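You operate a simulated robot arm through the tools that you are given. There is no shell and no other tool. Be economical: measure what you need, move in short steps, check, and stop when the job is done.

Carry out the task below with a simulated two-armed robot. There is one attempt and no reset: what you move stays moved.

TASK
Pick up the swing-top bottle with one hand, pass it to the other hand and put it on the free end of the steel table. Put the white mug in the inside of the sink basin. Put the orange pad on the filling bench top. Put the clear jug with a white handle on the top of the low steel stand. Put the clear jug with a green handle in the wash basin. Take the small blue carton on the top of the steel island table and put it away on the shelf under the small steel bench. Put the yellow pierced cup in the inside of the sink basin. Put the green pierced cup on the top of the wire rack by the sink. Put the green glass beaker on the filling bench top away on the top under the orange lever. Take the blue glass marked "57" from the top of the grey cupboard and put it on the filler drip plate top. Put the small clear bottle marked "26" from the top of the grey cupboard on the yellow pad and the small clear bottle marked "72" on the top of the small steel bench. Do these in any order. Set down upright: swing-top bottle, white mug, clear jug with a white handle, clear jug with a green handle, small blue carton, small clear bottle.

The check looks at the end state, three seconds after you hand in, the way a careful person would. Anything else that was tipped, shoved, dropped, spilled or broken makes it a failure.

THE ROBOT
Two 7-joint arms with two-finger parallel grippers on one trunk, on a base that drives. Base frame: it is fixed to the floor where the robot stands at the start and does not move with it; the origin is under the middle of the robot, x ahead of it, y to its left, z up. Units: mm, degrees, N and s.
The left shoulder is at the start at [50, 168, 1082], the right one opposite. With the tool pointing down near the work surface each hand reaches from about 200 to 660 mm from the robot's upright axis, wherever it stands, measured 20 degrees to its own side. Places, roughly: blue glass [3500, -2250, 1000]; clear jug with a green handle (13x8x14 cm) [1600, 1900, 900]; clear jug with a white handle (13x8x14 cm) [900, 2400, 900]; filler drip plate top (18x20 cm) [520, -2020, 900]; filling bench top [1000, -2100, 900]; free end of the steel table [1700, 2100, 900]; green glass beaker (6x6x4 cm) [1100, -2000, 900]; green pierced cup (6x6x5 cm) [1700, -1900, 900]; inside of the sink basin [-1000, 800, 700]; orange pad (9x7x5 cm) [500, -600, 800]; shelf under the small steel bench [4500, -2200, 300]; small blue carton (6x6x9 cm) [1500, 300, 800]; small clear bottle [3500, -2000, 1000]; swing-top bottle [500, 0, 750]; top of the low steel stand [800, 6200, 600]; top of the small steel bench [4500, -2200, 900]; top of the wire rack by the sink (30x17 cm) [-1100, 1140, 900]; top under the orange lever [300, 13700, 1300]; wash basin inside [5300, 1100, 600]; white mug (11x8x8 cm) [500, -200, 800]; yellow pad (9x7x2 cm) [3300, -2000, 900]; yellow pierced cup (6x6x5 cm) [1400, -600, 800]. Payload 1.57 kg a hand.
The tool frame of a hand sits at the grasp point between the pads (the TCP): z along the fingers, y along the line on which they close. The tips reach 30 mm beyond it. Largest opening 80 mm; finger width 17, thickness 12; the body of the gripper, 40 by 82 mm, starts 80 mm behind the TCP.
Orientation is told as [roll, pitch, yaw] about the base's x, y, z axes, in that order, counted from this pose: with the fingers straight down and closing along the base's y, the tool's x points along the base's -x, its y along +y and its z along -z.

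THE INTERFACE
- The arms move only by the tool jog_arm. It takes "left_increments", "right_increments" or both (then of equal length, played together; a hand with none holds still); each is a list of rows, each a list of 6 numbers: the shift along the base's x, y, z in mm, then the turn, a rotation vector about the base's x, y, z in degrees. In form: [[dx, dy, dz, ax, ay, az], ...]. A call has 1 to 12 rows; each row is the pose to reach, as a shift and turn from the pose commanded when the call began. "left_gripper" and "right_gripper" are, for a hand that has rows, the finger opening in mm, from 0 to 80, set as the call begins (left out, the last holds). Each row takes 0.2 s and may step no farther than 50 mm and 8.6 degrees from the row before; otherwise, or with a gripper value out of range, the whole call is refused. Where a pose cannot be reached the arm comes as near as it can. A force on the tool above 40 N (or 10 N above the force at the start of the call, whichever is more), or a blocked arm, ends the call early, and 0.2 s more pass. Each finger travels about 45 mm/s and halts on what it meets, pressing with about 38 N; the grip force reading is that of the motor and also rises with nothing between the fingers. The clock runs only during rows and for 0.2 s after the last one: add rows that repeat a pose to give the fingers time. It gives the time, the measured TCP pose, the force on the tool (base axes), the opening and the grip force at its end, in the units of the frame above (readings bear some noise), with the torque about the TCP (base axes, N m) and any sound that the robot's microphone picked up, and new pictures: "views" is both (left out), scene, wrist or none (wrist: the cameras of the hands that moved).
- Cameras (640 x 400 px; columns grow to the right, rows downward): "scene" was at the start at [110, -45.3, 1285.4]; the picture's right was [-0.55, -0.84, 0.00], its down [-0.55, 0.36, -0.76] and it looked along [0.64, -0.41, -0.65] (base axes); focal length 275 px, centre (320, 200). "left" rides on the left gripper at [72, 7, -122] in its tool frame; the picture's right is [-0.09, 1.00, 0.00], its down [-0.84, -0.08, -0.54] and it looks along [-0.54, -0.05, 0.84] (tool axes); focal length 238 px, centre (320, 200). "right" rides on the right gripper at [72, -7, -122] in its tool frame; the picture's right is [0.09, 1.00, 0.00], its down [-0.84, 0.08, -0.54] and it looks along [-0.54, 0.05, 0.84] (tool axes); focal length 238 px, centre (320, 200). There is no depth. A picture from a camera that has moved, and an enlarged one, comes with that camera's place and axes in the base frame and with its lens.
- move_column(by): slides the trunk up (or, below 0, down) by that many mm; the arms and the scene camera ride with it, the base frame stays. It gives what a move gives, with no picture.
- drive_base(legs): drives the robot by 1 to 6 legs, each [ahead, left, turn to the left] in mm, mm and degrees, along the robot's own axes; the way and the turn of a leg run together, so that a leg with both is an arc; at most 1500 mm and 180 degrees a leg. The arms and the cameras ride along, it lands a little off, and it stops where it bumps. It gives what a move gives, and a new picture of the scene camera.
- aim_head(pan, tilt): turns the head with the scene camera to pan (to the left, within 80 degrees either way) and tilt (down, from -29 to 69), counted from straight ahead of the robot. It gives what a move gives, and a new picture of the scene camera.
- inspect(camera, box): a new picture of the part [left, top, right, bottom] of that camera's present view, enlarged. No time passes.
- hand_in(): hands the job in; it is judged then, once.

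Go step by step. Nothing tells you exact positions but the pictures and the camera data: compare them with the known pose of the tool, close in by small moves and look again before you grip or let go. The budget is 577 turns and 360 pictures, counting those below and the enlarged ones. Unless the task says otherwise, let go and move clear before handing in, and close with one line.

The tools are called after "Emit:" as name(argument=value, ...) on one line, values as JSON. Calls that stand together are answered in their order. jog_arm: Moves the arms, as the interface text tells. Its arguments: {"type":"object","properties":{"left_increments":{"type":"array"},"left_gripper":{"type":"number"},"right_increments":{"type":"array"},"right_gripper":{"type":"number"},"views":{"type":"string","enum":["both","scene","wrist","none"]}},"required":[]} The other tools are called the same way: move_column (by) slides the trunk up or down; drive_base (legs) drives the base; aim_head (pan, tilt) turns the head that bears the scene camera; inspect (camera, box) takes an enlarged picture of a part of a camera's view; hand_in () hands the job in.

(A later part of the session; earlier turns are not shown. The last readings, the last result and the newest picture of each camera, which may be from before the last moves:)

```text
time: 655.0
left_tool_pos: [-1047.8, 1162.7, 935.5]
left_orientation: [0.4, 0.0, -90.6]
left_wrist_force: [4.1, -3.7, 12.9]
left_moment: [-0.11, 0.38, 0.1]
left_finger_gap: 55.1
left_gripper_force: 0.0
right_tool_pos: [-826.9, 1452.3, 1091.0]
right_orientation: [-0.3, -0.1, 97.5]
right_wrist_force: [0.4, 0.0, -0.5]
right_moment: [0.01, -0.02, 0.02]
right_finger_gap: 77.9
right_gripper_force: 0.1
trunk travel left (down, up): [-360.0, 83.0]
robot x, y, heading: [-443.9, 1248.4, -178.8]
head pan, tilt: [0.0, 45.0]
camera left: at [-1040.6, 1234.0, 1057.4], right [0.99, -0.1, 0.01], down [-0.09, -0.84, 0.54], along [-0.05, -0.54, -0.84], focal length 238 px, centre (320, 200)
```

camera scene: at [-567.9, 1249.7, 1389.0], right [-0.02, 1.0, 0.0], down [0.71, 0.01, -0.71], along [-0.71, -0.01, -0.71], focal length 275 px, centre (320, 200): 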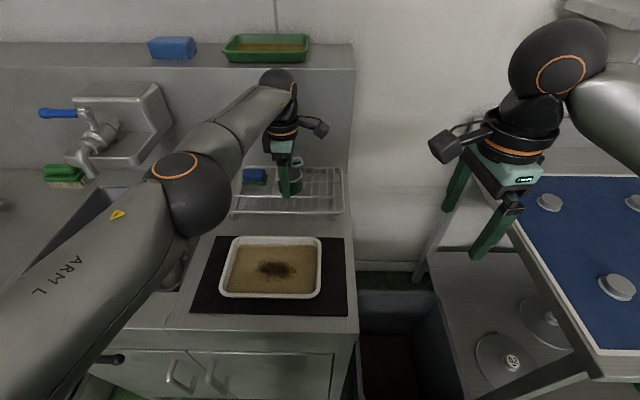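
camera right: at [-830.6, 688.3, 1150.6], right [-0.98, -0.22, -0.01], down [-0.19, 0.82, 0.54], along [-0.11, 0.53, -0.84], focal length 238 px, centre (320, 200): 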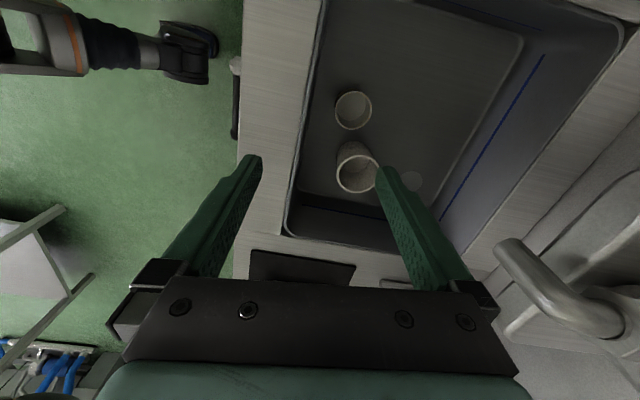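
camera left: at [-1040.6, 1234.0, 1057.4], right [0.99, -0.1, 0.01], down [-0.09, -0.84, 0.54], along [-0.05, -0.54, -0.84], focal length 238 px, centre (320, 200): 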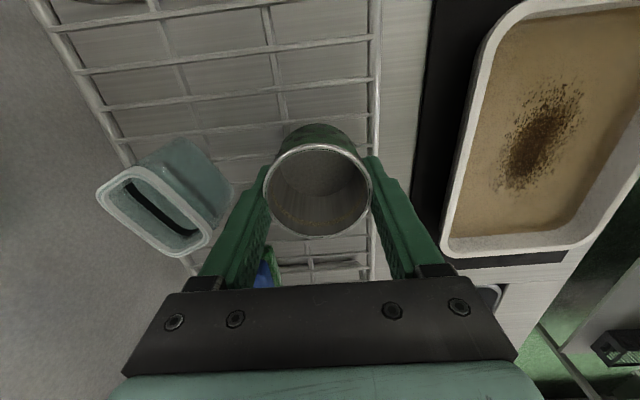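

Emit:
jog_arm(left_increments=[[0, 0, 5, 0, 0, 0], [0, 0, 12, 0, 0, 0], [0, 0, 25, 0, 0, 0], [0, 0, 45, 0, 0, 0], [0, 0, 75, 0, 0, 0]], left_gripper=66, views="both")

```text
time: 656.2
left_tool_pos: [-1049.9, 1162.8, 1008.1]
left_orientation: [0.5, 0.0, -90.6]
left_wrist_force: [-0.1, 0.1, 0.4]
left_moment: [0.03, -0.01, 0.0]
left_finger_gap: 66.0
left_gripper_force: 0.0
right_tool_pos: [-829.1, 1452.6, 1090.1]
right_orientation: [-0.3, 0.0, 97.5]
right_wrist_force: [0.0, 0.0, -0.7]
right_moment: [-0.01, 0.0, -0.02]
right_finger_gap: 78.0
right_gripper_force: 0.1
trunk travel left (down, up): [-360.0, 83.0]
robot x, y, heading: [-445.1, 1253.0, -178.6]
head pan, tilt: [0.0, 45.0]
camera scene: at [-567.0, 1250.1, 1389.1], right [-0.02, 1.0, 0.0], down [0.71, 0.01, -0.71], along [-0.71, -0.01, -0.71], focal length 275 px, centre (320, 200)
camera left: at [-1042.9, 1233.9, 1130.5], right [0.99, -0.1, 0.01], down [-0.09, -0.84, 0.54], along [-0.05, -0.54, -0.84], focal length 238 px, centre (320, 200)
```

scene: 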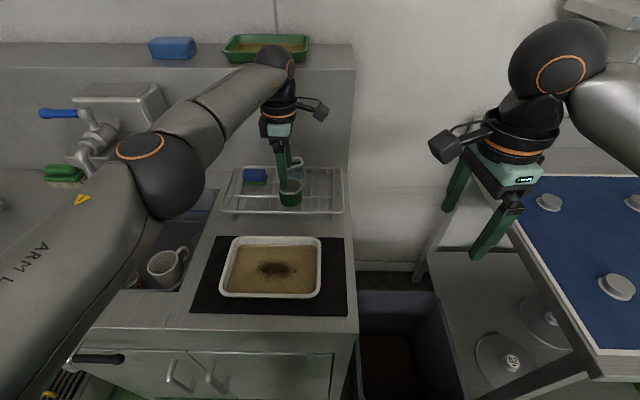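
left: 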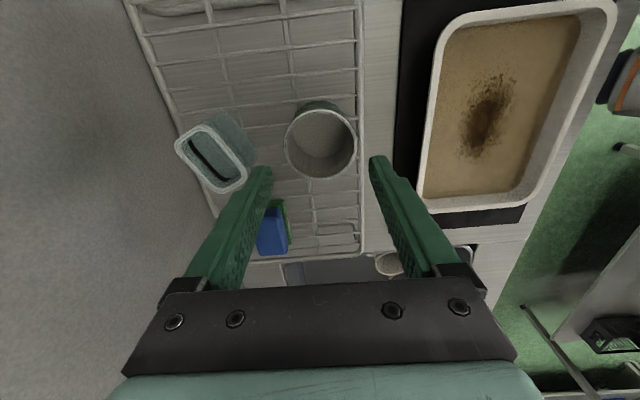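

The green cup stands on the rack. Back off and get the left arm bent again.

Emit:
drive_base(legs=[[-380, 0, 0]])

Emit:
jog_arm(left_increments=[[10, -30, -20, 0, 0, 0], [25, -60, -40, 0, 0, 0], [45, -85, -60, 0, 0, 0], [70, -105, -70, 0, 0, 0], [100, -120, -70, 0, 0, 0], [130, -130, -60, 0, 0, 0], [160, -130, -40, 0, 0, 0], [180, -120, 0, 0, 0, 0]], views="none")

```text
time: 658.5
left_tool_pos: [-675.1, 1172.8, 1009.1]
left_orientation: [0.5, 0.0, -91.0]
left_wrist_force: [0.4, 0.4, 0.2]
left_moment: [-0.01, 0.02, -0.04]
left_finger_gap: 66.0
left_gripper_force: 0.1
right_tool_pos: [-452.9, 1462.2, 1089.7]
right_orientation: [-0.2, -0.1, 97.1]
right_wrist_force: [0.0, 0.5, 0.7]
right_moment: [-0.01, 0.01, 0.0]
right_finger_gap: 78.0
right_gripper_force: 0.0
trunk travel left (down, up): [-360.0, 83.0]
robot x, y, heading: [-68.5, 1257.1, -179.0]
head pan, tilt: [0.0, 45.0]
camera scene: at [-191.3, 1257.0, 1389.1], right [-0.01, 1.0, 0.0], down [0.71, 0.01, -0.71], along [-0.71, -0.01, -0.71], focal length 275 px, centre (320, 200)
```

scene: 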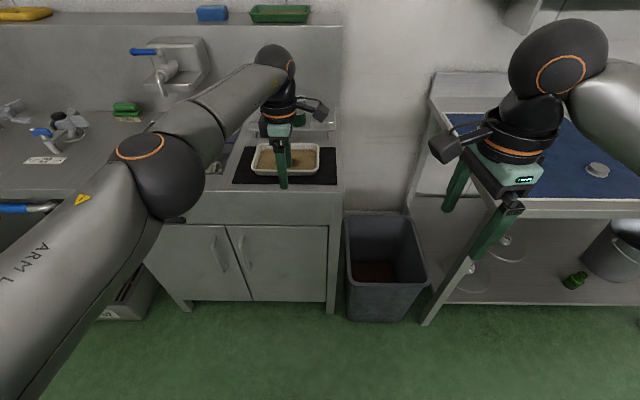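

```text
time: 660.4
left_tool_pos: [-497.0, 1052.1, 1007.9]
left_orientation: [0.5, 0.0, -90.9]
left_wrist_force: [-0.3, -0.8, -0.4]
left_moment: [-0.01, -0.04, -0.01]
left_finger_gap: 66.2
left_gripper_force: 0.1
right_tool_pos: [-452.8, 1462.1, 1089.8]
right_orientation: [-0.3, 0.1, 97.1]
right_wrist_force: [0.4, 0.5, 0.4]
right_moment: [-0.01, -0.01, 0.02]
right_finger_gap: 78.0
right_gripper_force: 0.0
trunk travel left (down, up): [-360.0, 83.0]
robot x, y, heading: [-69.3, 1263.4, -179.3]
head pan, tilt: [0.0, 45.0]
```

Arm fine. Drive round to the island's east end for the blue carton.

Emit:
drive_base(legs=[[0, 0, -179.3], [1500, 0, 0], [650, 0, 0], [0, 0, -90], [880, 0, 0], [0, 0, -90]])

```text
time: 676.0
left_tool_pos: [1938.7, 1518.0, 1007.6]
left_orientation: [0.5, 0.0, 89.6]
left_wrist_force: [0.4, -0.4, -0.7]
left_moment: [0.01, 0.0, 0.02]
left_finger_gap: 65.9
left_gripper_force: 0.1
right_tool_pos: [1896.9, 1108.7, 1090.2]
right_orientation: [-0.3, -0.1, -82.1]
right_wrist_force: [0.1, -0.3, 0.9]
right_moment: [-0.01, 0.03, -0.03]
right_finger_gap: 78.1
right_gripper_force: 0.0
trunk travel left (down, up): [-360.0, 83.0]
robot x, y, heading: [1512.0, 1306.1, 1.5]
head pan, tilt: [0.0, 45.0]
stopped in leg 3: the robot was blocked; the commanded pose is now the measured one
camera scene: at [1634.7, 1312.4, 1388.8], right [0.03, -1.0, 0.0], down [-0.71, -0.02, -0.71], along [0.71, 0.02, -0.71], focal length 275 px, centre (320, 200)
```

scene: 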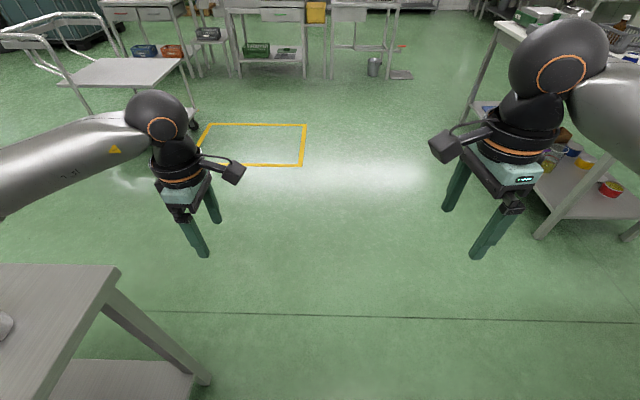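

The base was blocked; maybe the left elbow met something at the steel table. Look left.

Emit:
aim_head(pan=70, tilt=30)

```text
time: 677.4
left_tool_pos: [1938.9, 1519.1, 1009.3]
left_orientation: [0.5, 0.0, 89.6]
left_wrist_force: [0.5, 0.0, 0.2]
left_moment: [0.0, 0.01, 0.02]
left_finger_gap: 65.9
left_gripper_force: 0.1
right_tool_pos: [1897.5, 1108.6, 1090.4]
right_orientation: [-0.2, -0.1, -82.1]
right_wrist_force: [0.2, 0.3, -0.6]
right_moment: [0.02, 0.01, -0.02]
right_finger_gap: 78.0
right_gripper_force: 0.0
trunk travel left (down, up): [-360.0, 83.0]
robot x, y, heading: [1508.4, 1309.0, 1.5]
head pan, tilt: [70.0, 30.0]
camera scene: at [1581.0, 1396.0, 1411.7], right [0.95, -0.32, 0.0], down [-0.16, -0.47, -0.87], along [0.28, 0.82, -0.5], focal length 275 px, centre (320, 200)
```

scene: 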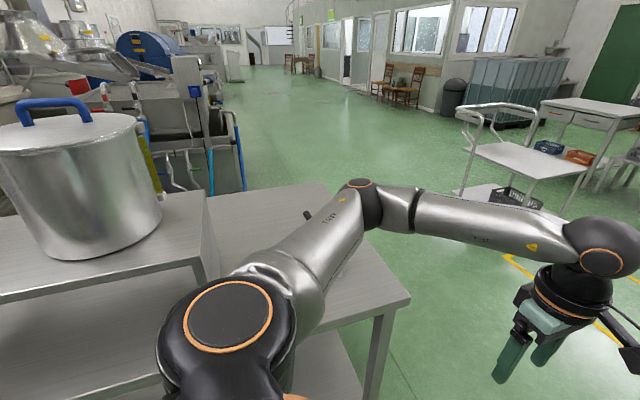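

I can't see contact; the arm passes over the front of the table. Sidestep right, away from it, and bring the view back.

Emit:
drive_base(legs=[[0, -130, 0], [0, 0, -1.5]])

```text
time: 679.6
left_tool_pos: [1947.0, 1377.1, 1008.6]
left_orientation: [0.5, 0.0, 88.0]
left_wrist_force: [0.0, 0.8, 0.3]
left_moment: [0.02, 0.0, -0.02]
left_finger_gap: 66.2
left_gripper_force: 0.0
right_tool_pos: [1895.8, 968.3, 1090.5]
right_orientation: [-0.1, 0.0, -83.8]
right_wrist_force: [0.7, 0.8, 0.9]
right_moment: [0.03, 0.0, -0.01]
right_finger_gap: 77.9
right_gripper_force: 0.0
trunk travel left (down, up): [-360.0, 83.0]
robot x, y, heading: [1517.6, 1179.5, -0.2]
head pan, tilt: [70.0, 30.0]
camera scene: at [1586.5, 1264.1, 1411.7], right [0.94, -0.34, 0.0], down [-0.17, -0.47, -0.87], along [0.3, 0.81, -0.5], focal length 275 px, centre (320, 200)
```

scene: 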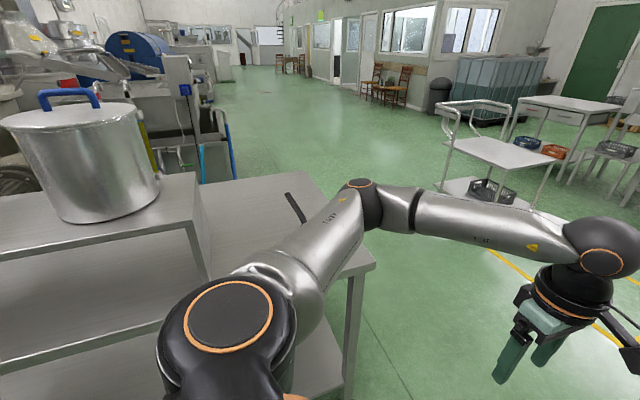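

Emit:
inspect(camera="scene", box=[180, 150, 400, 290])

```text
2.86 times, centred on (290, 220) of scene
camera zoom: at [1586.5, 1264.1, 1411.7], right [0.94, -0.34, 0.0], down [-0.17, -0.47, -0.87], along [0.3, 0.81, -0.5], focal length 785 px, centre (406, 143)
```

zoom: 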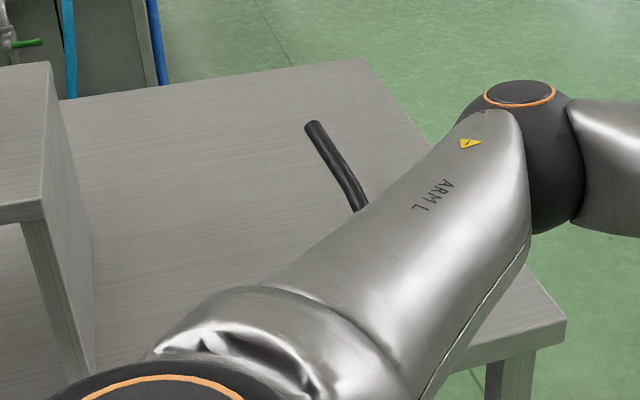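

The bottle isn't where I set it. Back away to see the table end.

Emit:
drive_base(legs=[[0, -150, 0], [-450, 0, 0]])

Emit:
aim_head(pan=40, tilt=25)

```text
time: 683.8
left_tool_pos: [1501.2, 1228.9, 1008.5]
left_orientation: [0.4, 0.1, 88.1]
left_wrist_force: [-0.3, 0.0, -0.1]
left_moment: [0.03, -0.03, 0.01]
left_finger_gap: 65.8
left_gripper_force: 0.1
right_tool_pos: [1448.7, 820.6, 1090.4]
right_orientation: [-0.2, -0.1, -83.7]
right_wrist_force: [-0.7, -0.8, 0.0]
right_moment: [-0.03, 0.01, -0.02]
right_finger_gap: 78.1
right_gripper_force: 0.1
trunk travel left (down, up): [-360.0, 83.0]
robot x, y, heading: [1069.0, 1030.4, 0.2]
head pan, tilt: [70.0, 30.0]
camera scene: at [1139.6, 1116.0, 1411.7], right [0.94, -0.34, 0.0], down [-0.17, -0.47, -0.87], along [0.3, 0.81, -0.5], focal length 275 px, centre (320, 200)
```

scene: 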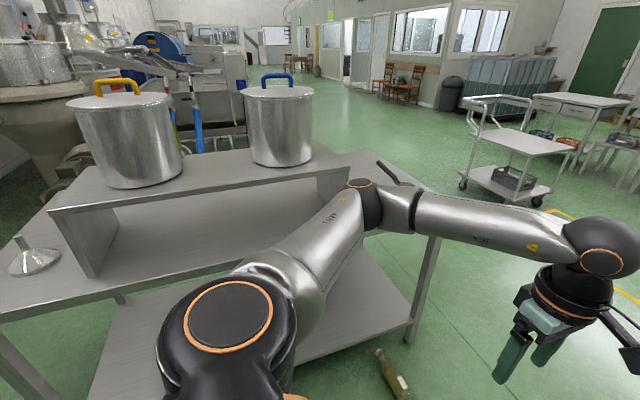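

```text
time: 684.8
left_tool_pos: [1501.2, 1228.1, 1007.2]
left_orientation: [0.5, 0.0, 88.1]
left_wrist_force: [-0.3, -0.2, 0.1]
left_moment: [-0.02, -0.02, -0.01]
left_finger_gap: 66.1
left_gripper_force: 0.1
right_tool_pos: [1449.5, 820.1, 1090.6]
right_orientation: [-0.3, -0.1, -83.7]
right_wrist_force: [-0.4, 0.3, 0.0]
right_moment: [0.01, 0.0, -0.04]
right_finger_gap: 77.9
right_gripper_force: 0.0
trunk travel left (down, up): [-360.0, 83.0]
robot x, y, heading: [1069.8, 1029.7, -0.1]
head pan, tilt: [40.0, 25.0]
camera scene: at [1179.7, 1090.2, 1419.6], right [0.64, -0.77, 0.0], down [-0.32, -0.27, -0.91], along [0.69, 0.58, -0.42], focal length 275 px, centre (320, 200)
```

scene: 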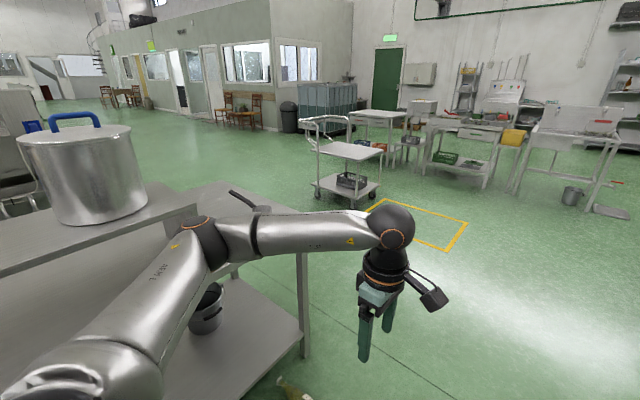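

The bottle has fallen to the floor in front of the table (my left elbow swept it off). Look at it closely before deciding how to recover it.

Emit:
aim_head(pan=60, tilt=45)

Emit:
inspect(camera="scene", box=[330, 150, 560, 294])

```text
time: 685.6
left_tool_pos: [1501.7, 1228.7, 1008.7]
left_orientation: [0.5, 0.0, 88.0]
left_wrist_force: [-0.1, 0.2, 0.1]
left_moment: [-0.02, 0.0, -0.01]
left_finger_gap: 66.0
left_gripper_force: 0.1
right_tool_pos: [1449.8, 821.0, 1089.6]
right_orientation: [-0.2, -0.1, -83.7]
right_wrist_force: [1.1, 0.2, 0.7]
right_moment: [-0.03, 0.0, 0.0]
right_finger_gap: 77.8
right_gripper_force: 0.0
trunk travel left (down, up): [-360.0, 83.0]
robot x, y, heading: [1073.1, 1031.7, -0.1]
head pan, tilt: [60.0, 45.0]
camera scene: at [1149.9, 1101.4, 1389.1], right [0.87, -0.5, 0.0], down [-0.35, -0.61, -0.71], along [0.35, 0.61, -0.71], focal length 275 px, centre (320, 200)
```

scene: 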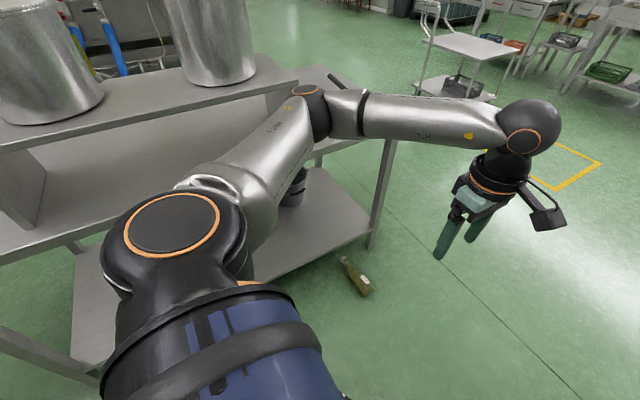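

```text
2.78 times, centred on (445, 222) of scene
camera zoom: at [1149.9, 1101.4, 1389.1], right [0.87, -0.5, 0.0], down [-0.35, -0.61, -0.71], along [0.35, 0.61, -0.71], focal length 763 px, centre (-27, 139)
```

zoom: 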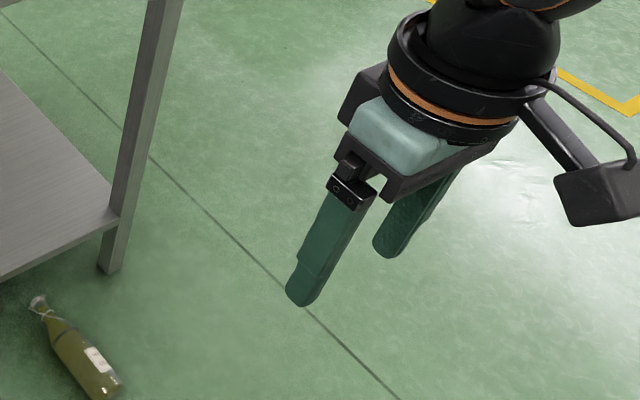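

The bottle is intact but on the floor, hard to reach. I'll finish the other items first and come back to it. Continue to the island's east end along a clearer line.

Emit:
drive_base(legs=[[1010, 0, 0], [0, 0, -90], [660, 0, 0], [0, 0, -90]])

```text
time: 701.8
left_tool_pos: [1603.7, 203.5, 1007.7]
left_orientation: [0.5, 0.0, -95.6]
left_wrist_force: [0.8, 0.0, 0.7]
left_moment: [0.0, 0.0, -0.01]
left_finger_gap: 66.0
left_gripper_force: 0.0
right_tool_pos: [1680.3, 607.3, 1090.5]
right_orientation: [-0.2, 0.1, 92.6]
right_wrist_force: [-0.1, -1.2, 0.8]
right_moment: [-0.02, 0.03, 0.05]
right_finger_gap: 78.2
right_gripper_force: 0.0
trunk travel left (down, up): [-360.0, 83.0]
robot x, y, heading: [2044.0, 373.9, 176.0]
head pan, tilt: [60.0, 45.0]
camera scene: at [1960.0, 310.7, 1389.1], right [-0.83, 0.56, 0.0], down [0.39, 0.59, -0.71], along [-0.39, -0.59, -0.71], focal length 275 px, centre (320, 200)
```

scene: 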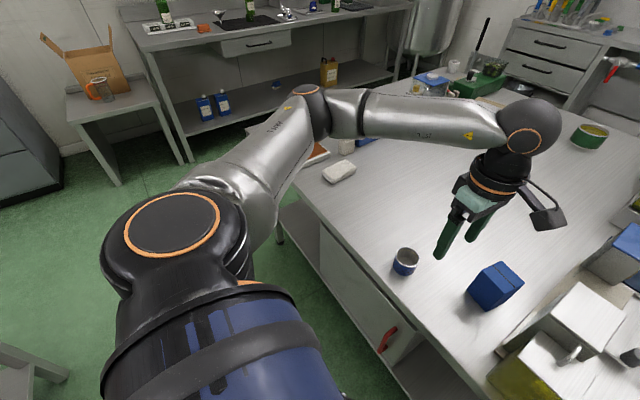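

The blue carton is at about (1464,302). I'll use the right hand: shift left and closer.

Emit:
drive_base(legs=[[0, 0, 4], [0, 120, 0], [90, 0, 0]])

Emit:
jog_arm(right_increments=[[-20, -30, -20, 0, 0, 0], [-45, -60, -40, 0, 0, 0], [-75, -90, -60, 0, 0, 0], [-105, -115, -80, 0, 0, 0], [-120, -140, -110, 0, 0, 0]], views="wrist")

```text
time: 704.7
left_tool_pos: [1527.9, 51.8, 1007.8]
left_orientation: [0.5, -0.1, -91.5]
left_wrist_force: [-0.6, 0.1, -0.5]
left_moment: [0.0, -0.05, -0.02]
left_finger_gap: 65.9
left_gripper_force: 0.0
right_tool_pos: [1575.2, 461.4, 1090.3]
right_orientation: [-0.2, 0.0, 96.8]
right_wrist_force: [-0.4, -1.0, 0.0]
right_moment: [-0.03, -0.01, -0.03]
right_finger_gap: 78.1
right_gripper_force: 0.0
trunk travel left (down, up): [-360.0, 83.0]
robot x, y, heading: [1958.6, 253.0, -179.5]
head pan, tilt: [60.0, 45.0]
camera scene: at [1875.0, 184.3, 1389.0], right [-0.87, 0.49, 0.0], down [0.35, 0.61, -0.71], along [-0.35, -0.61, -0.71], focal length 275 px, centre (320, 200)
```

scene: 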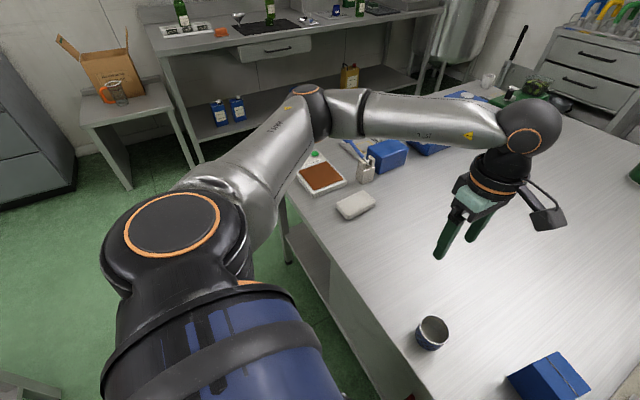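

```text
time: 705.9
left_tool_pos: [1528.2, 51.4, 1007.9]
left_orientation: [0.5, 0.0, -91.5]
left_wrist_force: [-0.6, 0.6, 0.3]
left_moment: [0.06, 0.02, -0.01]
left_finger_gap: 66.0
left_gripper_force: 0.1
right_tool_pos: [1458.0, 320.7, 979.2]
right_orientation: [-0.3, -0.1, 96.7]
right_wrist_force: [0.6, 0.4, -0.5]
right_moment: [0.02, 0.03, -0.01]
right_finger_gap: 77.9
right_gripper_force: 0.1
trunk travel left (down, up): [-360.0, 83.0]
robot x, y, heading: [1953.4, 255.1, -179.6]
head pan, tilt: [60.0, 45.0]
camera right: at [1472.4, 250.0, 1100.2], right [-0.98, -0.21, 0.0], down [-0.18, 0.82, 0.54], along [-0.11, 0.53, -0.84], focal length 238 px, centre (320, 200)
```

right: 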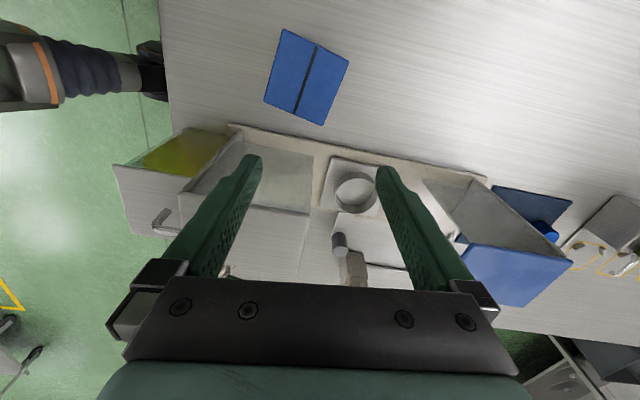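

Carton centre (1481,278), edges rotated ~ −11°. Turn the hand 18° to match and descend.

Emit:
jog_arm(right_increments=[[8, -15, 0, 0, 0, -6], [16, -30, 0, 0, 0, -12], [23, -43, 0, 0, 0, -18], [23, -43, -40, 0, 0, -18], [23, -43, -40, 0, 0, -18]], views="wrist")

```text
time: 707.1
left_tool_pos: [1527.4, 52.0, 1008.8]
left_orientation: [0.5, 0.0, -91.5]
left_wrist_force: [0.4, 0.5, -0.3]
left_moment: [0.01, -0.04, 0.02]
left_finger_gap: 65.9
left_gripper_force: 0.1
right_tool_pos: [1478.8, 276.2, 939.2]
right_orientation: [-0.2, -0.1, 78.7]
right_wrist_force: [-0.2, 0.0, -0.6]
right_moment: [0.03, -0.02, 0.01]
right_finger_gap: 78.0
right_gripper_force: 0.1
trunk travel left (down, up): [-360.0, 83.0]
robot x, y, heading: [1956.5, 258.0, -179.6]
head pan, tilt: [60.0, 45.0]
camera right: at [1472.5, 205.8, 1060.7], right [-0.99, 0.1, 0.0], down [0.09, 0.84, 0.54], along [0.06, 0.54, -0.84], focal length 238 px, centre (320, 200)
```

right: 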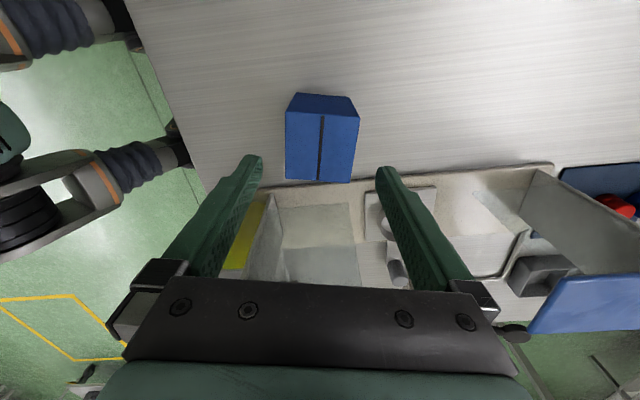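

Emit:
jog_arm(right_increments=[[1, 3, -30, 0, 0, 0], [1, 3, -65, 0, 0, 0], [1, 3, -90, 0, 0, 0], [1, 3, -90, 0, 0, 0]], views="none")

Emit:
jog_arm(right_increments=[[0, 0, 0, 0, 0, 0], [0, 0, 0, 0, 0, 0], [0, 0, 0, 0, 0, 0], [0, 0, 0, 0, 0, 0], [0, 0, 0, 0, 0, 0], [0, 0, 10, 0, 0, 0], [0, 0, 40, 0, 0, 0], [0, 0, 85, 0, 0, 0], [0, 0, 130, 0, 0, 0]], right_gripper=40, views="wrist")

```text
time: 708.1
left_tool_pos: [1528.4, 52.4, 1007.4]
left_orientation: [0.5, 0.0, -91.5]
left_wrist_force: [0.0, -0.4, -0.2]
left_moment: [-0.03, -0.03, 0.01]
left_finger_gap: 65.8
left_gripper_force: 0.0
right_tool_pos: [1480.5, 280.7, 849.7]
right_orientation: [-0.3, -0.1, 78.8]
right_wrist_force: [-0.5, 0.3, -0.4]
right_moment: [-0.01, 0.0, 0.0]
right_finger_gap: 78.3
right_gripper_force: 0.1
trunk travel left (down, up): [-360.0, 83.0]
robot x, y, heading: [1960.6, 255.6, -179.5]
head pan, tilt: [60.0, 45.0]
```

```text
time: 710.1
left_tool_pos: [1527.8, 51.5, 1008.8]
left_orientation: [0.4, -0.1, -91.5]
left_wrist_force: [0.1, -0.8, -0.1]
left_moment: [0.02, -0.02, 0.0]
left_finger_gap: 66.4
left_gripper_force: 0.1
right_tool_pos: [1483.4, 279.6, 981.3]
right_orientation: [-0.4, -0.1, 78.7]
right_wrist_force: [-0.7, 0.4, -0.8]
right_moment: [-0.01, 0.0, -0.01]
right_finger_gap: 59.3
right_gripper_force: 38.0
trunk travel left (down, up): [-360.0, 83.0]
robot x, y, heading: [1957.0, 252.4, -179.4]
head pan, tilt: [60.0, 45.0]
camera right: at [1476.1, 208.9, 1101.8], right [-0.99, 0.1, -0.01], down [0.09, 0.84, 0.54], along [0.06, 0.54, -0.84], focal length 238 px, centre (320, 200)
```

right: 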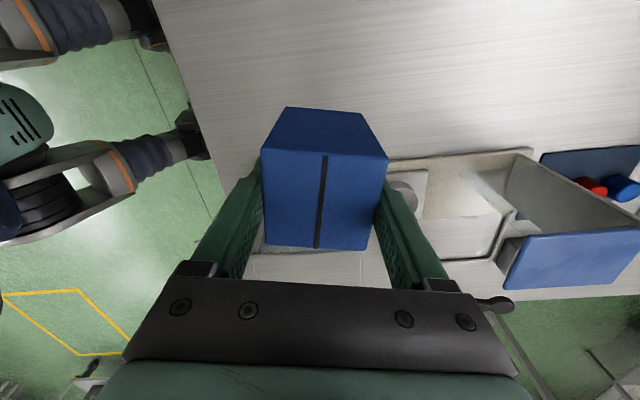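

Carton held. Drive to the small steel bench by the southern lane.

Emit:
drive_base(legs=[[-250, 0, -0.5], [0, 0, 90], [1500, 0, 0], [20, 0, 0], [0, 1500, 0], [0, 800, 0]])

```text
time: 743.1
left_tool_pos: [4674.6, -1765.3, 1007.5]
left_orientation: [0.5, 0.0, -3.4]
left_wrist_force: [0.3, 0.2, -0.5]
left_moment: [-0.01, 0.0, 0.0]
left_finger_gap: 66.2
left_gripper_force: 0.0
right_tool_pos: [4446.9, -1801.4, 980.7]
right_orientation: [-0.3, -0.1, 166.7]
right_wrist_force: [-0.6, 1.0, -0.5]
right_moment: [0.01, -0.04, 0.01]
right_finger_gap: 58.9
right_gripper_force: 37.9
trunk travel left (down, up): [-360.0, 83.0]
robot x, y, heading: [4490.7, -1331.2, -91.7]
head pan, tilt: [60.0, 45.0]
camera scene: at [4555.9, -1411.0, 1389.0], right [-0.53, -0.85, 0.0], down [-0.6, 0.37, -0.71], along [0.6, -0.37, -0.71], focal length 275 px, centre (320, 200)
```

scene: 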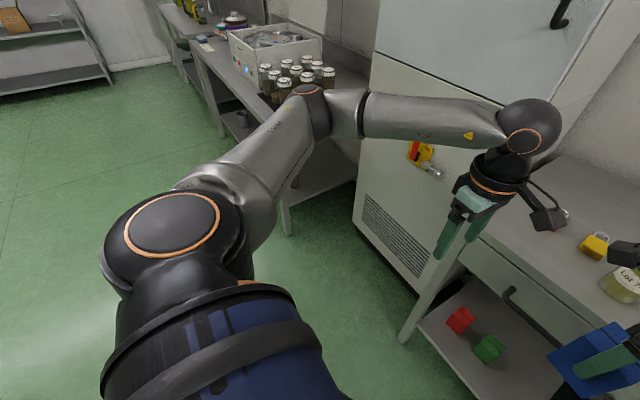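

I'm in front of the small bench. Lower the trunk fully, then raise the left hand clear and lower the carton hand to shelf level, still outside the bench.

Emit:
move_column(by=-360)

Emit:
jog_arm(left_increments=[[0, 0, 45, 0, 0, 0], [0, 0, 90, 0, 0, 0], [0, 0, 135, 0, 0, 0], [0, 0, 180, 0, 0, 0], [0, 0, 225, 0, 0, 0], [0, 0, 270, 0, 0, 0], [0, 0, 315, 0, 0, 0], [0, 0, 345, 0, 0, 0]], right_increments=[[0, 10, -28, 0, 0, 3], [0, 20, -56, 0, 0, 6], [0, 30, -84, 0, 0, 9], [0, 40, -112, 0, 0, 12], [0, 50, -140, 0, 0, 13], [0, 60, -168, 0, 0, 13], [0, 72, -196, 0, 0, 13], [0, 85, -221, 0, 0, 13]], views="none")

```text
time: 746.6
left_tool_pos: [4673.7, -1766.2, 648.4]
left_orientation: [0.6, 0.0, -3.5]
left_wrist_force: [-1.0, -0.7, -0.9]
left_moment: [-0.02, -0.02, -0.01]
left_finger_gap: 66.0
left_gripper_force: 0.0
right_tool_pos: [4445.6, -1802.1, 621.0]
right_orientation: [-0.4, 0.0, 166.8]
right_wrist_force: [-0.2, -1.1, -0.6]
right_moment: [0.01, 0.02, 0.0]
right_finger_gap: 59.2
right_gripper_force: 37.8
trunk travel left (down, up): [0.0, 443.0]
robot x, y, heading: [4487.5, -1330.2, -91.8]
head pan, tilt: [60.0, 45.0]
```

```text
time: 748.6
left_tool_pos: [4676.6, -1764.6, 992.9]
left_orientation: [0.3, 0.1, -3.7]
left_wrist_force: [0.4, 0.0, -0.3]
left_moment: [0.05, -0.01, -0.01]
left_finger_gap: 65.9
left_gripper_force: 0.0
right_tool_pos: [4419.8, -1777.1, 441.1]
right_orientation: [7.4, -2.4, 178.2]
right_wrist_force: [0.0, -1.0, -1.1]
right_moment: [0.01, 0.01, 0.04]
right_finger_gap: 59.3
right_gripper_force: 38.3
trunk travel left (down, up): [0.0, 443.0]
robot x, y, heading: [4489.4, -1328.8, -91.6]
head pan, tilt: [60.0, 45.0]
stopped in row 8 (right hand): the arm was blocked; the commanded pose is now the measured one
```

The folded low pose is limited. Stretch it a bit further forward, level it and go down.

Emit:
jog_arm(right_increments=[[5, -15, 20, 1.5, -0.5, 0], [10, -30, 25, 3.5, -1.2, 0], [15, -50, 20, 5.5, -2, 0], [20, -70, 10, 7.3, -2.7, 0], [20, -75, -15, 7.3, -2.7, 0], [20, -75, -40, 7.3, -2.7, 0], [20, -75, -55, 7.3, -2.7, 0]], views="none")

```text
time: 750.2
left_tool_pos: [4675.5, -1764.9, 995.2]
left_orientation: [0.5, 0.1, -3.6]
left_wrist_force: [0.0, 0.0, 0.7]
left_moment: [-0.03, 0.0, 0.04]
left_finger_gap: 66.1
left_gripper_force: 0.0
right_tool_pos: [4444.4, -1848.9, 385.1]
right_orientation: [-0.4, 0.3, 178.6]
right_wrist_force: [-0.6, 0.1, -0.5]
right_moment: [-0.02, 0.02, -0.01]
right_finger_gap: 59.6
right_gripper_force: 38.5
trunk travel left (down, up): [0.0, 443.0]
robot x, y, heading: [4487.2, -1326.5, -91.8]
head pan, tilt: [60.0, 45.0]
```

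Emit:
aim_head(pan=-3, tilt=40)

```text
time: 751.5
left_tool_pos: [4675.9, -1763.8, 994.6]
left_orientation: [0.5, 0.0, -3.7]
left_wrist_force: [0.8, -0.7, -0.8]
left_moment: [-0.01, 0.03, 0.02]
left_finger_gap: 66.0
left_gripper_force: 0.0
right_tool_pos: [4444.1, -1849.1, 386.0]
right_orientation: [-0.3, 0.3, 178.5]
right_wrist_force: [-0.3, 0.0, -1.1]
right_moment: [0.01, -0.01, 0.01]
right_finger_gap: 59.2
right_gripper_force: 37.6
trunk travel left (down, up): [0.0, 443.0]
robot x, y, heading: [4487.3, -1329.7, -91.9]
head pan, tilt: [-3.0, 40.0]
camera scene: at [4479.6, -1453.0, 1036.3], right [-1.0, 0.08, 0.0], down [0.05, 0.64, -0.77], along [-0.06, -0.76, -0.64], focal length 275 px, centre (320, 200)
```

scene: 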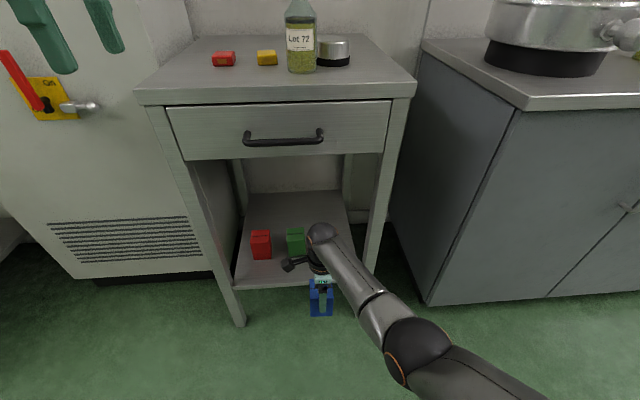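

Good view: the shelf is at z≈240, cubes at x 4641 and 4513. Drive in so the carton goes to about (4425,-2030).

Emit:
drive_base(legs=[[180, -8, 0]])

```text
time: 753.0
left_tool_pos: [4662.5, -1945.4, 995.0]
left_orientation: [0.3, 0.1, -3.6]
left_wrist_force: [0.9, 0.8, -0.2]
left_moment: [0.02, 0.01, -0.01]
left_finger_gap: 66.0
left_gripper_force: 0.1
right_tool_pos: [4430.3, -2030.1, 386.1]
right_orientation: [-0.3, 0.3, 178.5]
right_wrist_force: [-0.1, 0.2, -1.4]
right_moment: [-0.01, 0.01, 0.02]
right_finger_gap: 59.5
right_gripper_force: 37.6
trunk travel left (down, up): [0.0, 443.0]
robot x, y, heading: [4477.7, -1509.3, -91.9]
head pan, tilt: [-3.0, 40.0]
camera scene: at [4466.2, -1633.8, 1036.3], right [-1.0, 0.08, 0.0], down [0.05, 0.64, -0.77], along [-0.06, -0.76, -0.64], focal length 275 px, centre (320, 200)
```

scene: 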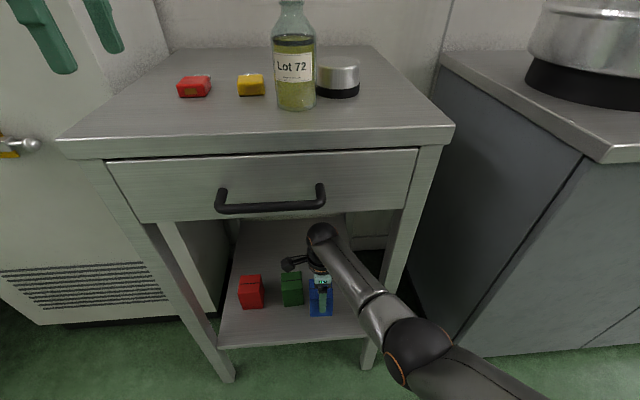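

Emit:
jog_arm(right_increments=[[-3, 0, -15, 0, 0, 0], [-5, 0, -30, 0, 0, 0], [-5, 0, -42, 0, 0, 0]], views="none")

Emit:
jog_arm(right_increments=[[0, 0, -4, 0, 0, 0], [0, 0, -8, 0, 0, 0], [0, 0, -11, 0, 0, 0]], views="none")

```text
time: 753.8
left_tool_pos: [4663.1, -1944.8, 995.6]
left_orientation: [0.3, 0.1, -3.7]
left_wrist_force: [0.8, 0.1, 0.1]
left_moment: [0.0, 0.01, 0.0]
left_finger_gap: 66.3
left_gripper_force: 0.1
right_tool_pos: [4423.6, -2028.3, 343.7]
right_orientation: [-0.3, 0.3, 178.6]
right_wrist_force: [-0.3, -0.7, -1.5]
right_moment: [0.01, 0.0, -0.02]
right_finger_gap: 59.1
right_gripper_force: 38.2
trunk travel left (down, up): [0.0, 443.0]
robot x, y, heading: [4474.3, -1509.5, -91.5]
head pan, tilt: [-3.0, 40.0]
```

```text
time: 754.6
left_tool_pos: [4662.7, -1944.2, 995.6]
left_orientation: [0.2, 0.0, -3.7]
left_wrist_force: [0.5, 1.1, -0.3]
left_moment: [0.04, 0.0, -0.01]
left_finger_gap: 66.0
left_gripper_force: 0.0
right_tool_pos: [4423.3, -2025.8, 337.6]
right_orientation: [-0.3, 0.2, 178.5]
right_wrist_force: [0.3, -0.2, 0.2]
right_moment: [0.01, -0.02, 0.01]
right_finger_gap: 59.2
right_gripper_force: 37.6
right hand out of reach, approached as far as the arm can: row 1, 2, 3
trunk travel left (down, up): [0.0, 443.0]
robot x, y, heading: [4474.5, -1508.0, -91.8]
head pan, tilt: [-3.0, 40.0]
```

Reach limit is close. Raise slightly, pull the hand in 50 mm while driving 50 mm closer, then lower.

Emit:
jog_arm(right_increments=[[0, 0, 12, 0, 0, 0], [0, 0, 25, 0, 0, 0], [0, 15, 30, 0, 0, 0], [0, 30, 30, 0, 0, 0]], views="none")

Emit:
drive_base(legs=[[50, 0, 0]])

```text
time: 755.7
left_tool_pos: [4661.5, -1946.0, 995.5]
left_orientation: [0.3, 0.1, -3.7]
left_wrist_force: [0.2, -0.7, -0.1]
left_moment: [0.02, -0.01, -0.02]
left_finger_gap: 65.8
left_gripper_force: 0.0
right_tool_pos: [4416.8, -2069.1, 447.0]
right_orientation: [9.7, -0.1, 178.2]
right_wrist_force: [-0.3, 0.4, -0.5]
right_moment: [-0.02, -0.02, -0.01]
right_finger_gap: 59.1
right_gripper_force: 37.8
trunk travel left (down, up): [0.0, 443.0]
robot x, y, heading: [4472.2, -1508.2, -91.8]
head pan, tilt: [-3.0, 40.0]
stopped in row 4 (right hand): the arm was blocked; the commanded pose is now the measured one
```

```text
time: 756.6
left_tool_pos: [4660.6, -1994.5, 994.3]
left_orientation: [0.4, 0.0, -3.7]
left_wrist_force: [0.0, 0.3, 0.0]
left_moment: [-0.01, 0.0, -0.03]
left_finger_gap: 65.9
left_gripper_force: 0.1
right_tool_pos: [4414.7, -2119.6, 447.7]
right_orientation: [9.6, -0.1, 178.3]
right_wrist_force: [0.8, -0.1, -0.8]
right_moment: [0.0, 0.03, -0.04]
right_finger_gap: 59.3
right_gripper_force: 37.8
trunk travel left (down, up): [0.0, 443.0]
robot x, y, heading: [4477.1, -1556.3, -91.4]
head pan, tilt: [-3.0, 40.0]
camera scene: at [4464.7, -1683.1, 1036.3], right [-1.0, 0.08, 0.0], down [0.05, 0.64, -0.77], along [-0.06, -0.76, -0.64], focal length 275 px, centre (320, 200)
```

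scene: 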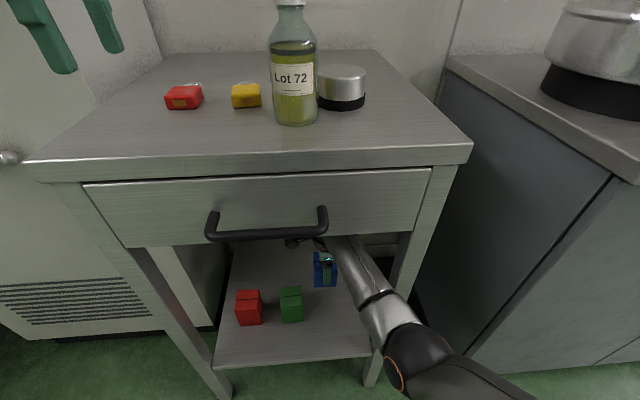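

The arm shifted deeper and tilted. Level it while drawing it back and down along a reachable path.

Emit:
jog_arm(right_increments=[[2, 10, -12, 2.4, 0, 0], [4, 20, -24, 4.8, 0, 0], [6, 30, -40, 7.2, 0, 0], [8, 42, -60, 9.6, 0.2, 0], [8, 54, -80, 9.6, 0.2, 0], [8, 62, -97, 9.6, 0.2, 0]], views="scene")

```text
time: 758.2
left_tool_pos: [4660.0, -1995.3, 996.2]
left_orientation: [0.4, 0.0, -3.7]
left_wrist_force: [-0.1, -0.2, -0.5]
left_moment: [0.0, 0.04, -0.02]
left_finger_gap: 65.9
left_gripper_force: 0.0
right_tool_pos: [4415.9, -2095.7, 385.6]
right_orientation: [4.6, -1.0, 178.0]
right_wrist_force: [0.3, 0.8, -1.4]
right_moment: [0.02, -0.01, 0.02]
right_finger_gap: 59.0
right_gripper_force: 37.8
trunk travel left (down, up): [0.0, 443.0]
robot x, y, heading: [4473.7, -1557.9, -91.5]
head pan, tilt: [-3.0, 40.0]
stopped in row 6 (right hand): the arm was blocked; the commanded pose is now the measured one
camera scene: at [4464.7, -1683.1, 1036.3], right [-1.0, 0.08, 0.0], down [0.05, 0.64, -0.77], along [-0.06, -0.76, -0.64], focal length 275 px, centre (320, 200)
```

scene: 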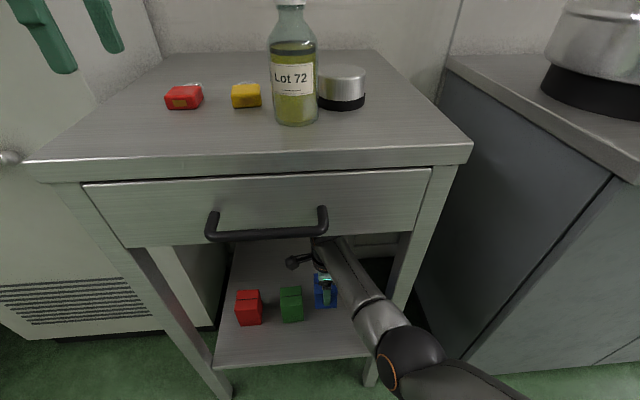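

Earlier force readings suggest the carton was already touching the shelf at TCP z≈338 (shelf z≈260). I'll back out, restore the earlier good pose outside, and re-enter.

Emit:
drive_base(legs=[[-230, 0, 0]])

Emit:
jog_arm(right_increments=[[4, 0, 20, 2, 0.5, 0], [8, 0, 40, 4.6, 1, 0], [12, 10, 55, 4.6, 1, 0], [16, 30, 60, 4.6, 1, 0], [20, 45, 60, 4.6, 1, 0], [20, 45, 60, 4.6, 1, 0]], views="none")

```text
time: 760.0
left_tool_pos: [4667.8, -1766.7, 994.9]
left_orientation: [0.3, 0.2, -3.7]
left_wrist_force: [-0.5, 0.0, -0.1]
left_moment: [-0.01, 0.01, 0.0]
left_finger_gap: 66.0
left_gripper_force: 0.0
right_tool_pos: [4423.1, -1868.6, 385.2]
right_orientation: [4.6, -1.0, 178.0]
right_wrist_force: [0.1, 0.7, -0.9]
right_moment: [-0.02, 0.0, 0.02]
right_finger_gap: 59.5
right_gripper_force: 38.1
trunk travel left (down, up): [0.0, 443.0]
robot x, y, heading: [4479.4, -1331.5, -92.0]
head pan, tilt: [-3.0, 40.0]
camera scene: at [4471.6, -1455.8, 1036.3], right [-1.0, 0.08, 0.0], down [0.05, 0.64, -0.77], along [-0.06, -0.76, -0.64], focal length 275 px, centre (320, 200)
```

scene: 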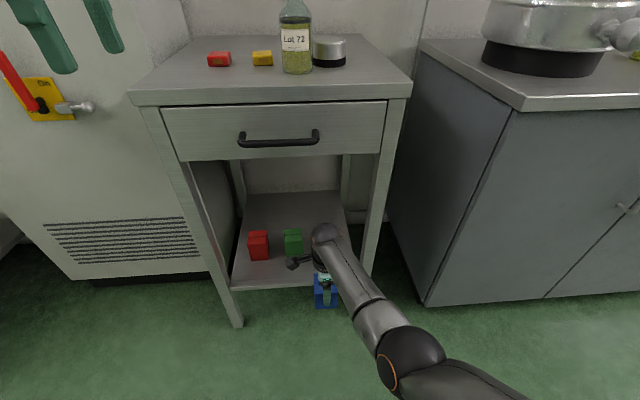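

```text
time: 761.6
left_tool_pos: [4667.6, -1767.7, 994.7]
left_orientation: [0.3, 0.1, -3.7]
left_wrist_force: [0.8, 0.9, 0.1]
left_moment: [0.0, -0.01, 0.03]
left_finger_gap: 66.0
left_gripper_force: 0.1
right_tool_pos: [4422.3, -1873.0, 502.8]
right_orientation: [7.4, -3.0, 176.4]
right_wrist_force: [0.1, -0.4, -1.0]
right_moment: [-0.01, -0.01, 0.0]
right_finger_gap: 59.3
right_gripper_force: 38.3
trunk travel left (down, up): [0.0, 443.0]
robot x, y, heading: [4480.4, -1331.0, -91.7]
head pan, tilt: [-3.0, 40.0]
stopped in row 6 (right hand): the arm was blocked; the commanded pose is now the measured one
```

Emit:
jog_arm(right_increments=[[3, 0, 25, 2, -0.5, 0], [6, 0, 55, 4, -1, 1], [10, 5, 90, 6, -2, 2], [15, 15, 125, 7.4, -3, 2], [20, 30, 155, 7.4, -3, 2], [20, 50, 170, 7.4, -3, 2]], views="scene")

```text
time: 762.8
left_tool_pos: [4667.9, -1767.0, 995.0]
left_orientation: [0.4, 0.2, -3.7]
left_wrist_force: [-0.8, 0.2, 0.1]
left_moment: [-0.03, 0.01, -0.03]
left_finger_gap: 66.2
left_gripper_force: 0.1
right_tool_pos: [4448.7, -1877.8, 626.1]
right_orientation: [-0.3, -0.1, 178.6]
right_wrist_force: [-1.2, -22.4, -39.1]
right_moment: [4.75, -0.12, -0.01]
right_finger_gap: 59.3
right_gripper_force: 37.5
right hand out of reach, approached as far as the arm can: row 4, 5, 6
trunk travel left (down, up): [0.0, 443.0]
robot x, y, heading: [4478.7, -1337.6, -91.9]
head pan, tilt: [-3.0, 40.0]
stopped in row 6 (right hand): the force on the tool passed its limit at 72 N (the readings are from after the stop); the commanded pose is now the measured one
camera scene: at [4471.2, -1454.6, 1036.6], right [-1.0, 0.08, 0.0], down [0.05, 0.64, -0.77], along [-0.06, -0.76, -0.64], focal length 275 px, centre (320, 200)
```

scene: 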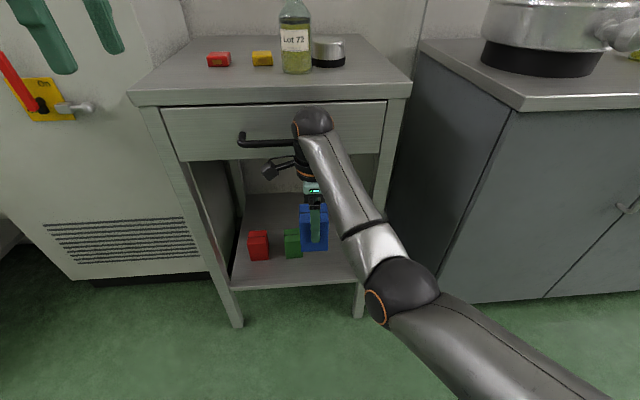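

The wrist caught the drawer handle; back the base away at once.

Emit:
jog_arm(right_increments=[[0, 0, -15, 0, 0, 0], [0, 0, -30, 0, 0, 0]], views="none")

Emit:
drive_base(legs=[[-200, 0, 0]])

```text
time: 763.4
left_tool_pos: [4668.0, -1762.8, 997.1]
left_orientation: [0.2, 0.1, -3.8]
left_wrist_force: [-0.2, -0.4, 0.6]
left_moment: [0.02, 0.0, 0.02]
left_finger_gap: 66.1
left_gripper_force: 0.0
right_tool_pos: [4448.8, -1877.1, 602.3]
right_orientation: [0.7, 0.0, 178.9]
right_wrist_force: [0.7, -0.9, -0.4]
right_moment: [0.03, -0.01, -0.05]
right_finger_gap: 59.3
right_gripper_force: 38.1
trunk travel left (down, up): [0.0, 443.0]
robot x, y, heading: [4482.3, -1333.1, -91.6]
head pan, tilt: [-3.0, 40.0]
```

```text
time: 765.0
left_tool_pos: [4674.8, -1569.3, 994.8]
left_orientation: [0.4, 0.1, -3.8]
left_wrist_force: [-0.2, -1.0, 0.7]
left_moment: [-0.01, 0.01, -0.01]
left_finger_gap: 66.1
left_gripper_force: 0.0
right_tool_pos: [4454.9, -1681.7, 594.8]
right_orientation: [-0.2, -0.1, 178.7]
right_wrist_force: [0.5, 0.3, -0.6]
right_moment: [-0.03, 0.01, 0.02]
right_finger_gap: 59.2
right_gripper_force: 38.5
trunk travel left (down, up): [0.0, 443.0]
robot x, y, heading: [4482.6, -1137.9, -91.8]
head pan, tilt: [-3.0, 40.0]
camera scene: at [4477.4, -1257.5, 1036.3], right [-1.0, 0.08, 0.0], down [0.05, 0.64, -0.77], along [-0.06, -0.76, -0.64], focal length 275 px, centre (320, 200)
```

scene: 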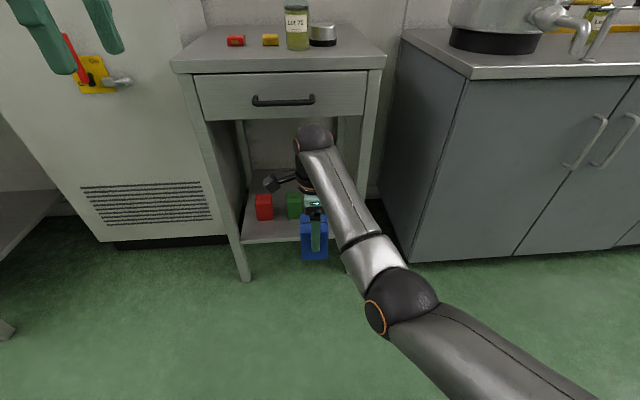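

Clear. Lower to shelf height outside the bench again along a stretched path.

Emit:
jog_arm(right_increments=[[0, 3, -30, 0, 0, 0], [0, 6, -60, 0, 0, 0], [0, 9, -90, 0, 0, 0], [0, 12, -120, 0, 0, 0], [0, 15, -150, 0, 0, 0], [0, 18, -180, 0, 0, 0], [0, 22, -205, 0, 0, 0], [0, 22, -205, 0, 0, 0]], views="none")

```text
time: 766.8
left_tool_pos: [4674.1, -1570.1, 994.1]
left_orientation: [0.4, 0.0, -3.7]
left_wrist_force: [-0.1, -0.6, 0.3]
left_moment: [0.0, 0.03, -0.01]
left_finger_gap: 66.0
left_gripper_force: 0.1
right_tool_pos: [4454.4, -1660.1, 391.1]
right_orientation: [0.0, -0.1, 178.5]
right_wrist_force: [0.2, -0.5, -0.2]
right_moment: [-0.03, 0.01, 0.01]
right_finger_gap: 59.3
right_gripper_force: 37.9
trunk travel left (down, up): [0.0, 443.0]
robot x, y, heading: [4488.0, -1135.7, -91.7]
head pan, tilt: [-3.0, 40.0]
```

Emit:
jog_arm(right_increments=[[0, 5, -8, 0, 0, 0], [0, 10, -16, 0, 0, 0], [0, 15, -24, 0, 0, 0], [0, 20, -32, 0, 0, 0], [0, 20, -32, 0, 0, 0]], views="none")

```text
time: 768.0
left_tool_pos: [4673.3, -1568.8, 993.9]
left_orientation: [0.3, 0.1, -3.7]
left_wrist_force: [-0.4, -0.3, -1.0]
left_moment: [-0.04, 0.01, 0.02]
left_finger_gap: 66.0
left_gripper_force: 0.2
right_tool_pos: [4446.7, -1643.1, 360.1]
right_orientation: [0.2, -0.4, 178.4]
right_wrist_force: [-0.9, 1.1, -0.9]
right_moment: [-0.01, -0.01, -0.01]
right_finger_gap: 59.4
right_gripper_force: 37.7
trunk travel left (down, up): [0.0, 443.0]
robot x, y, heading: [4483.9, -1132.4, -91.9]
head pan, tilt: [-3.0, 40.0]
```

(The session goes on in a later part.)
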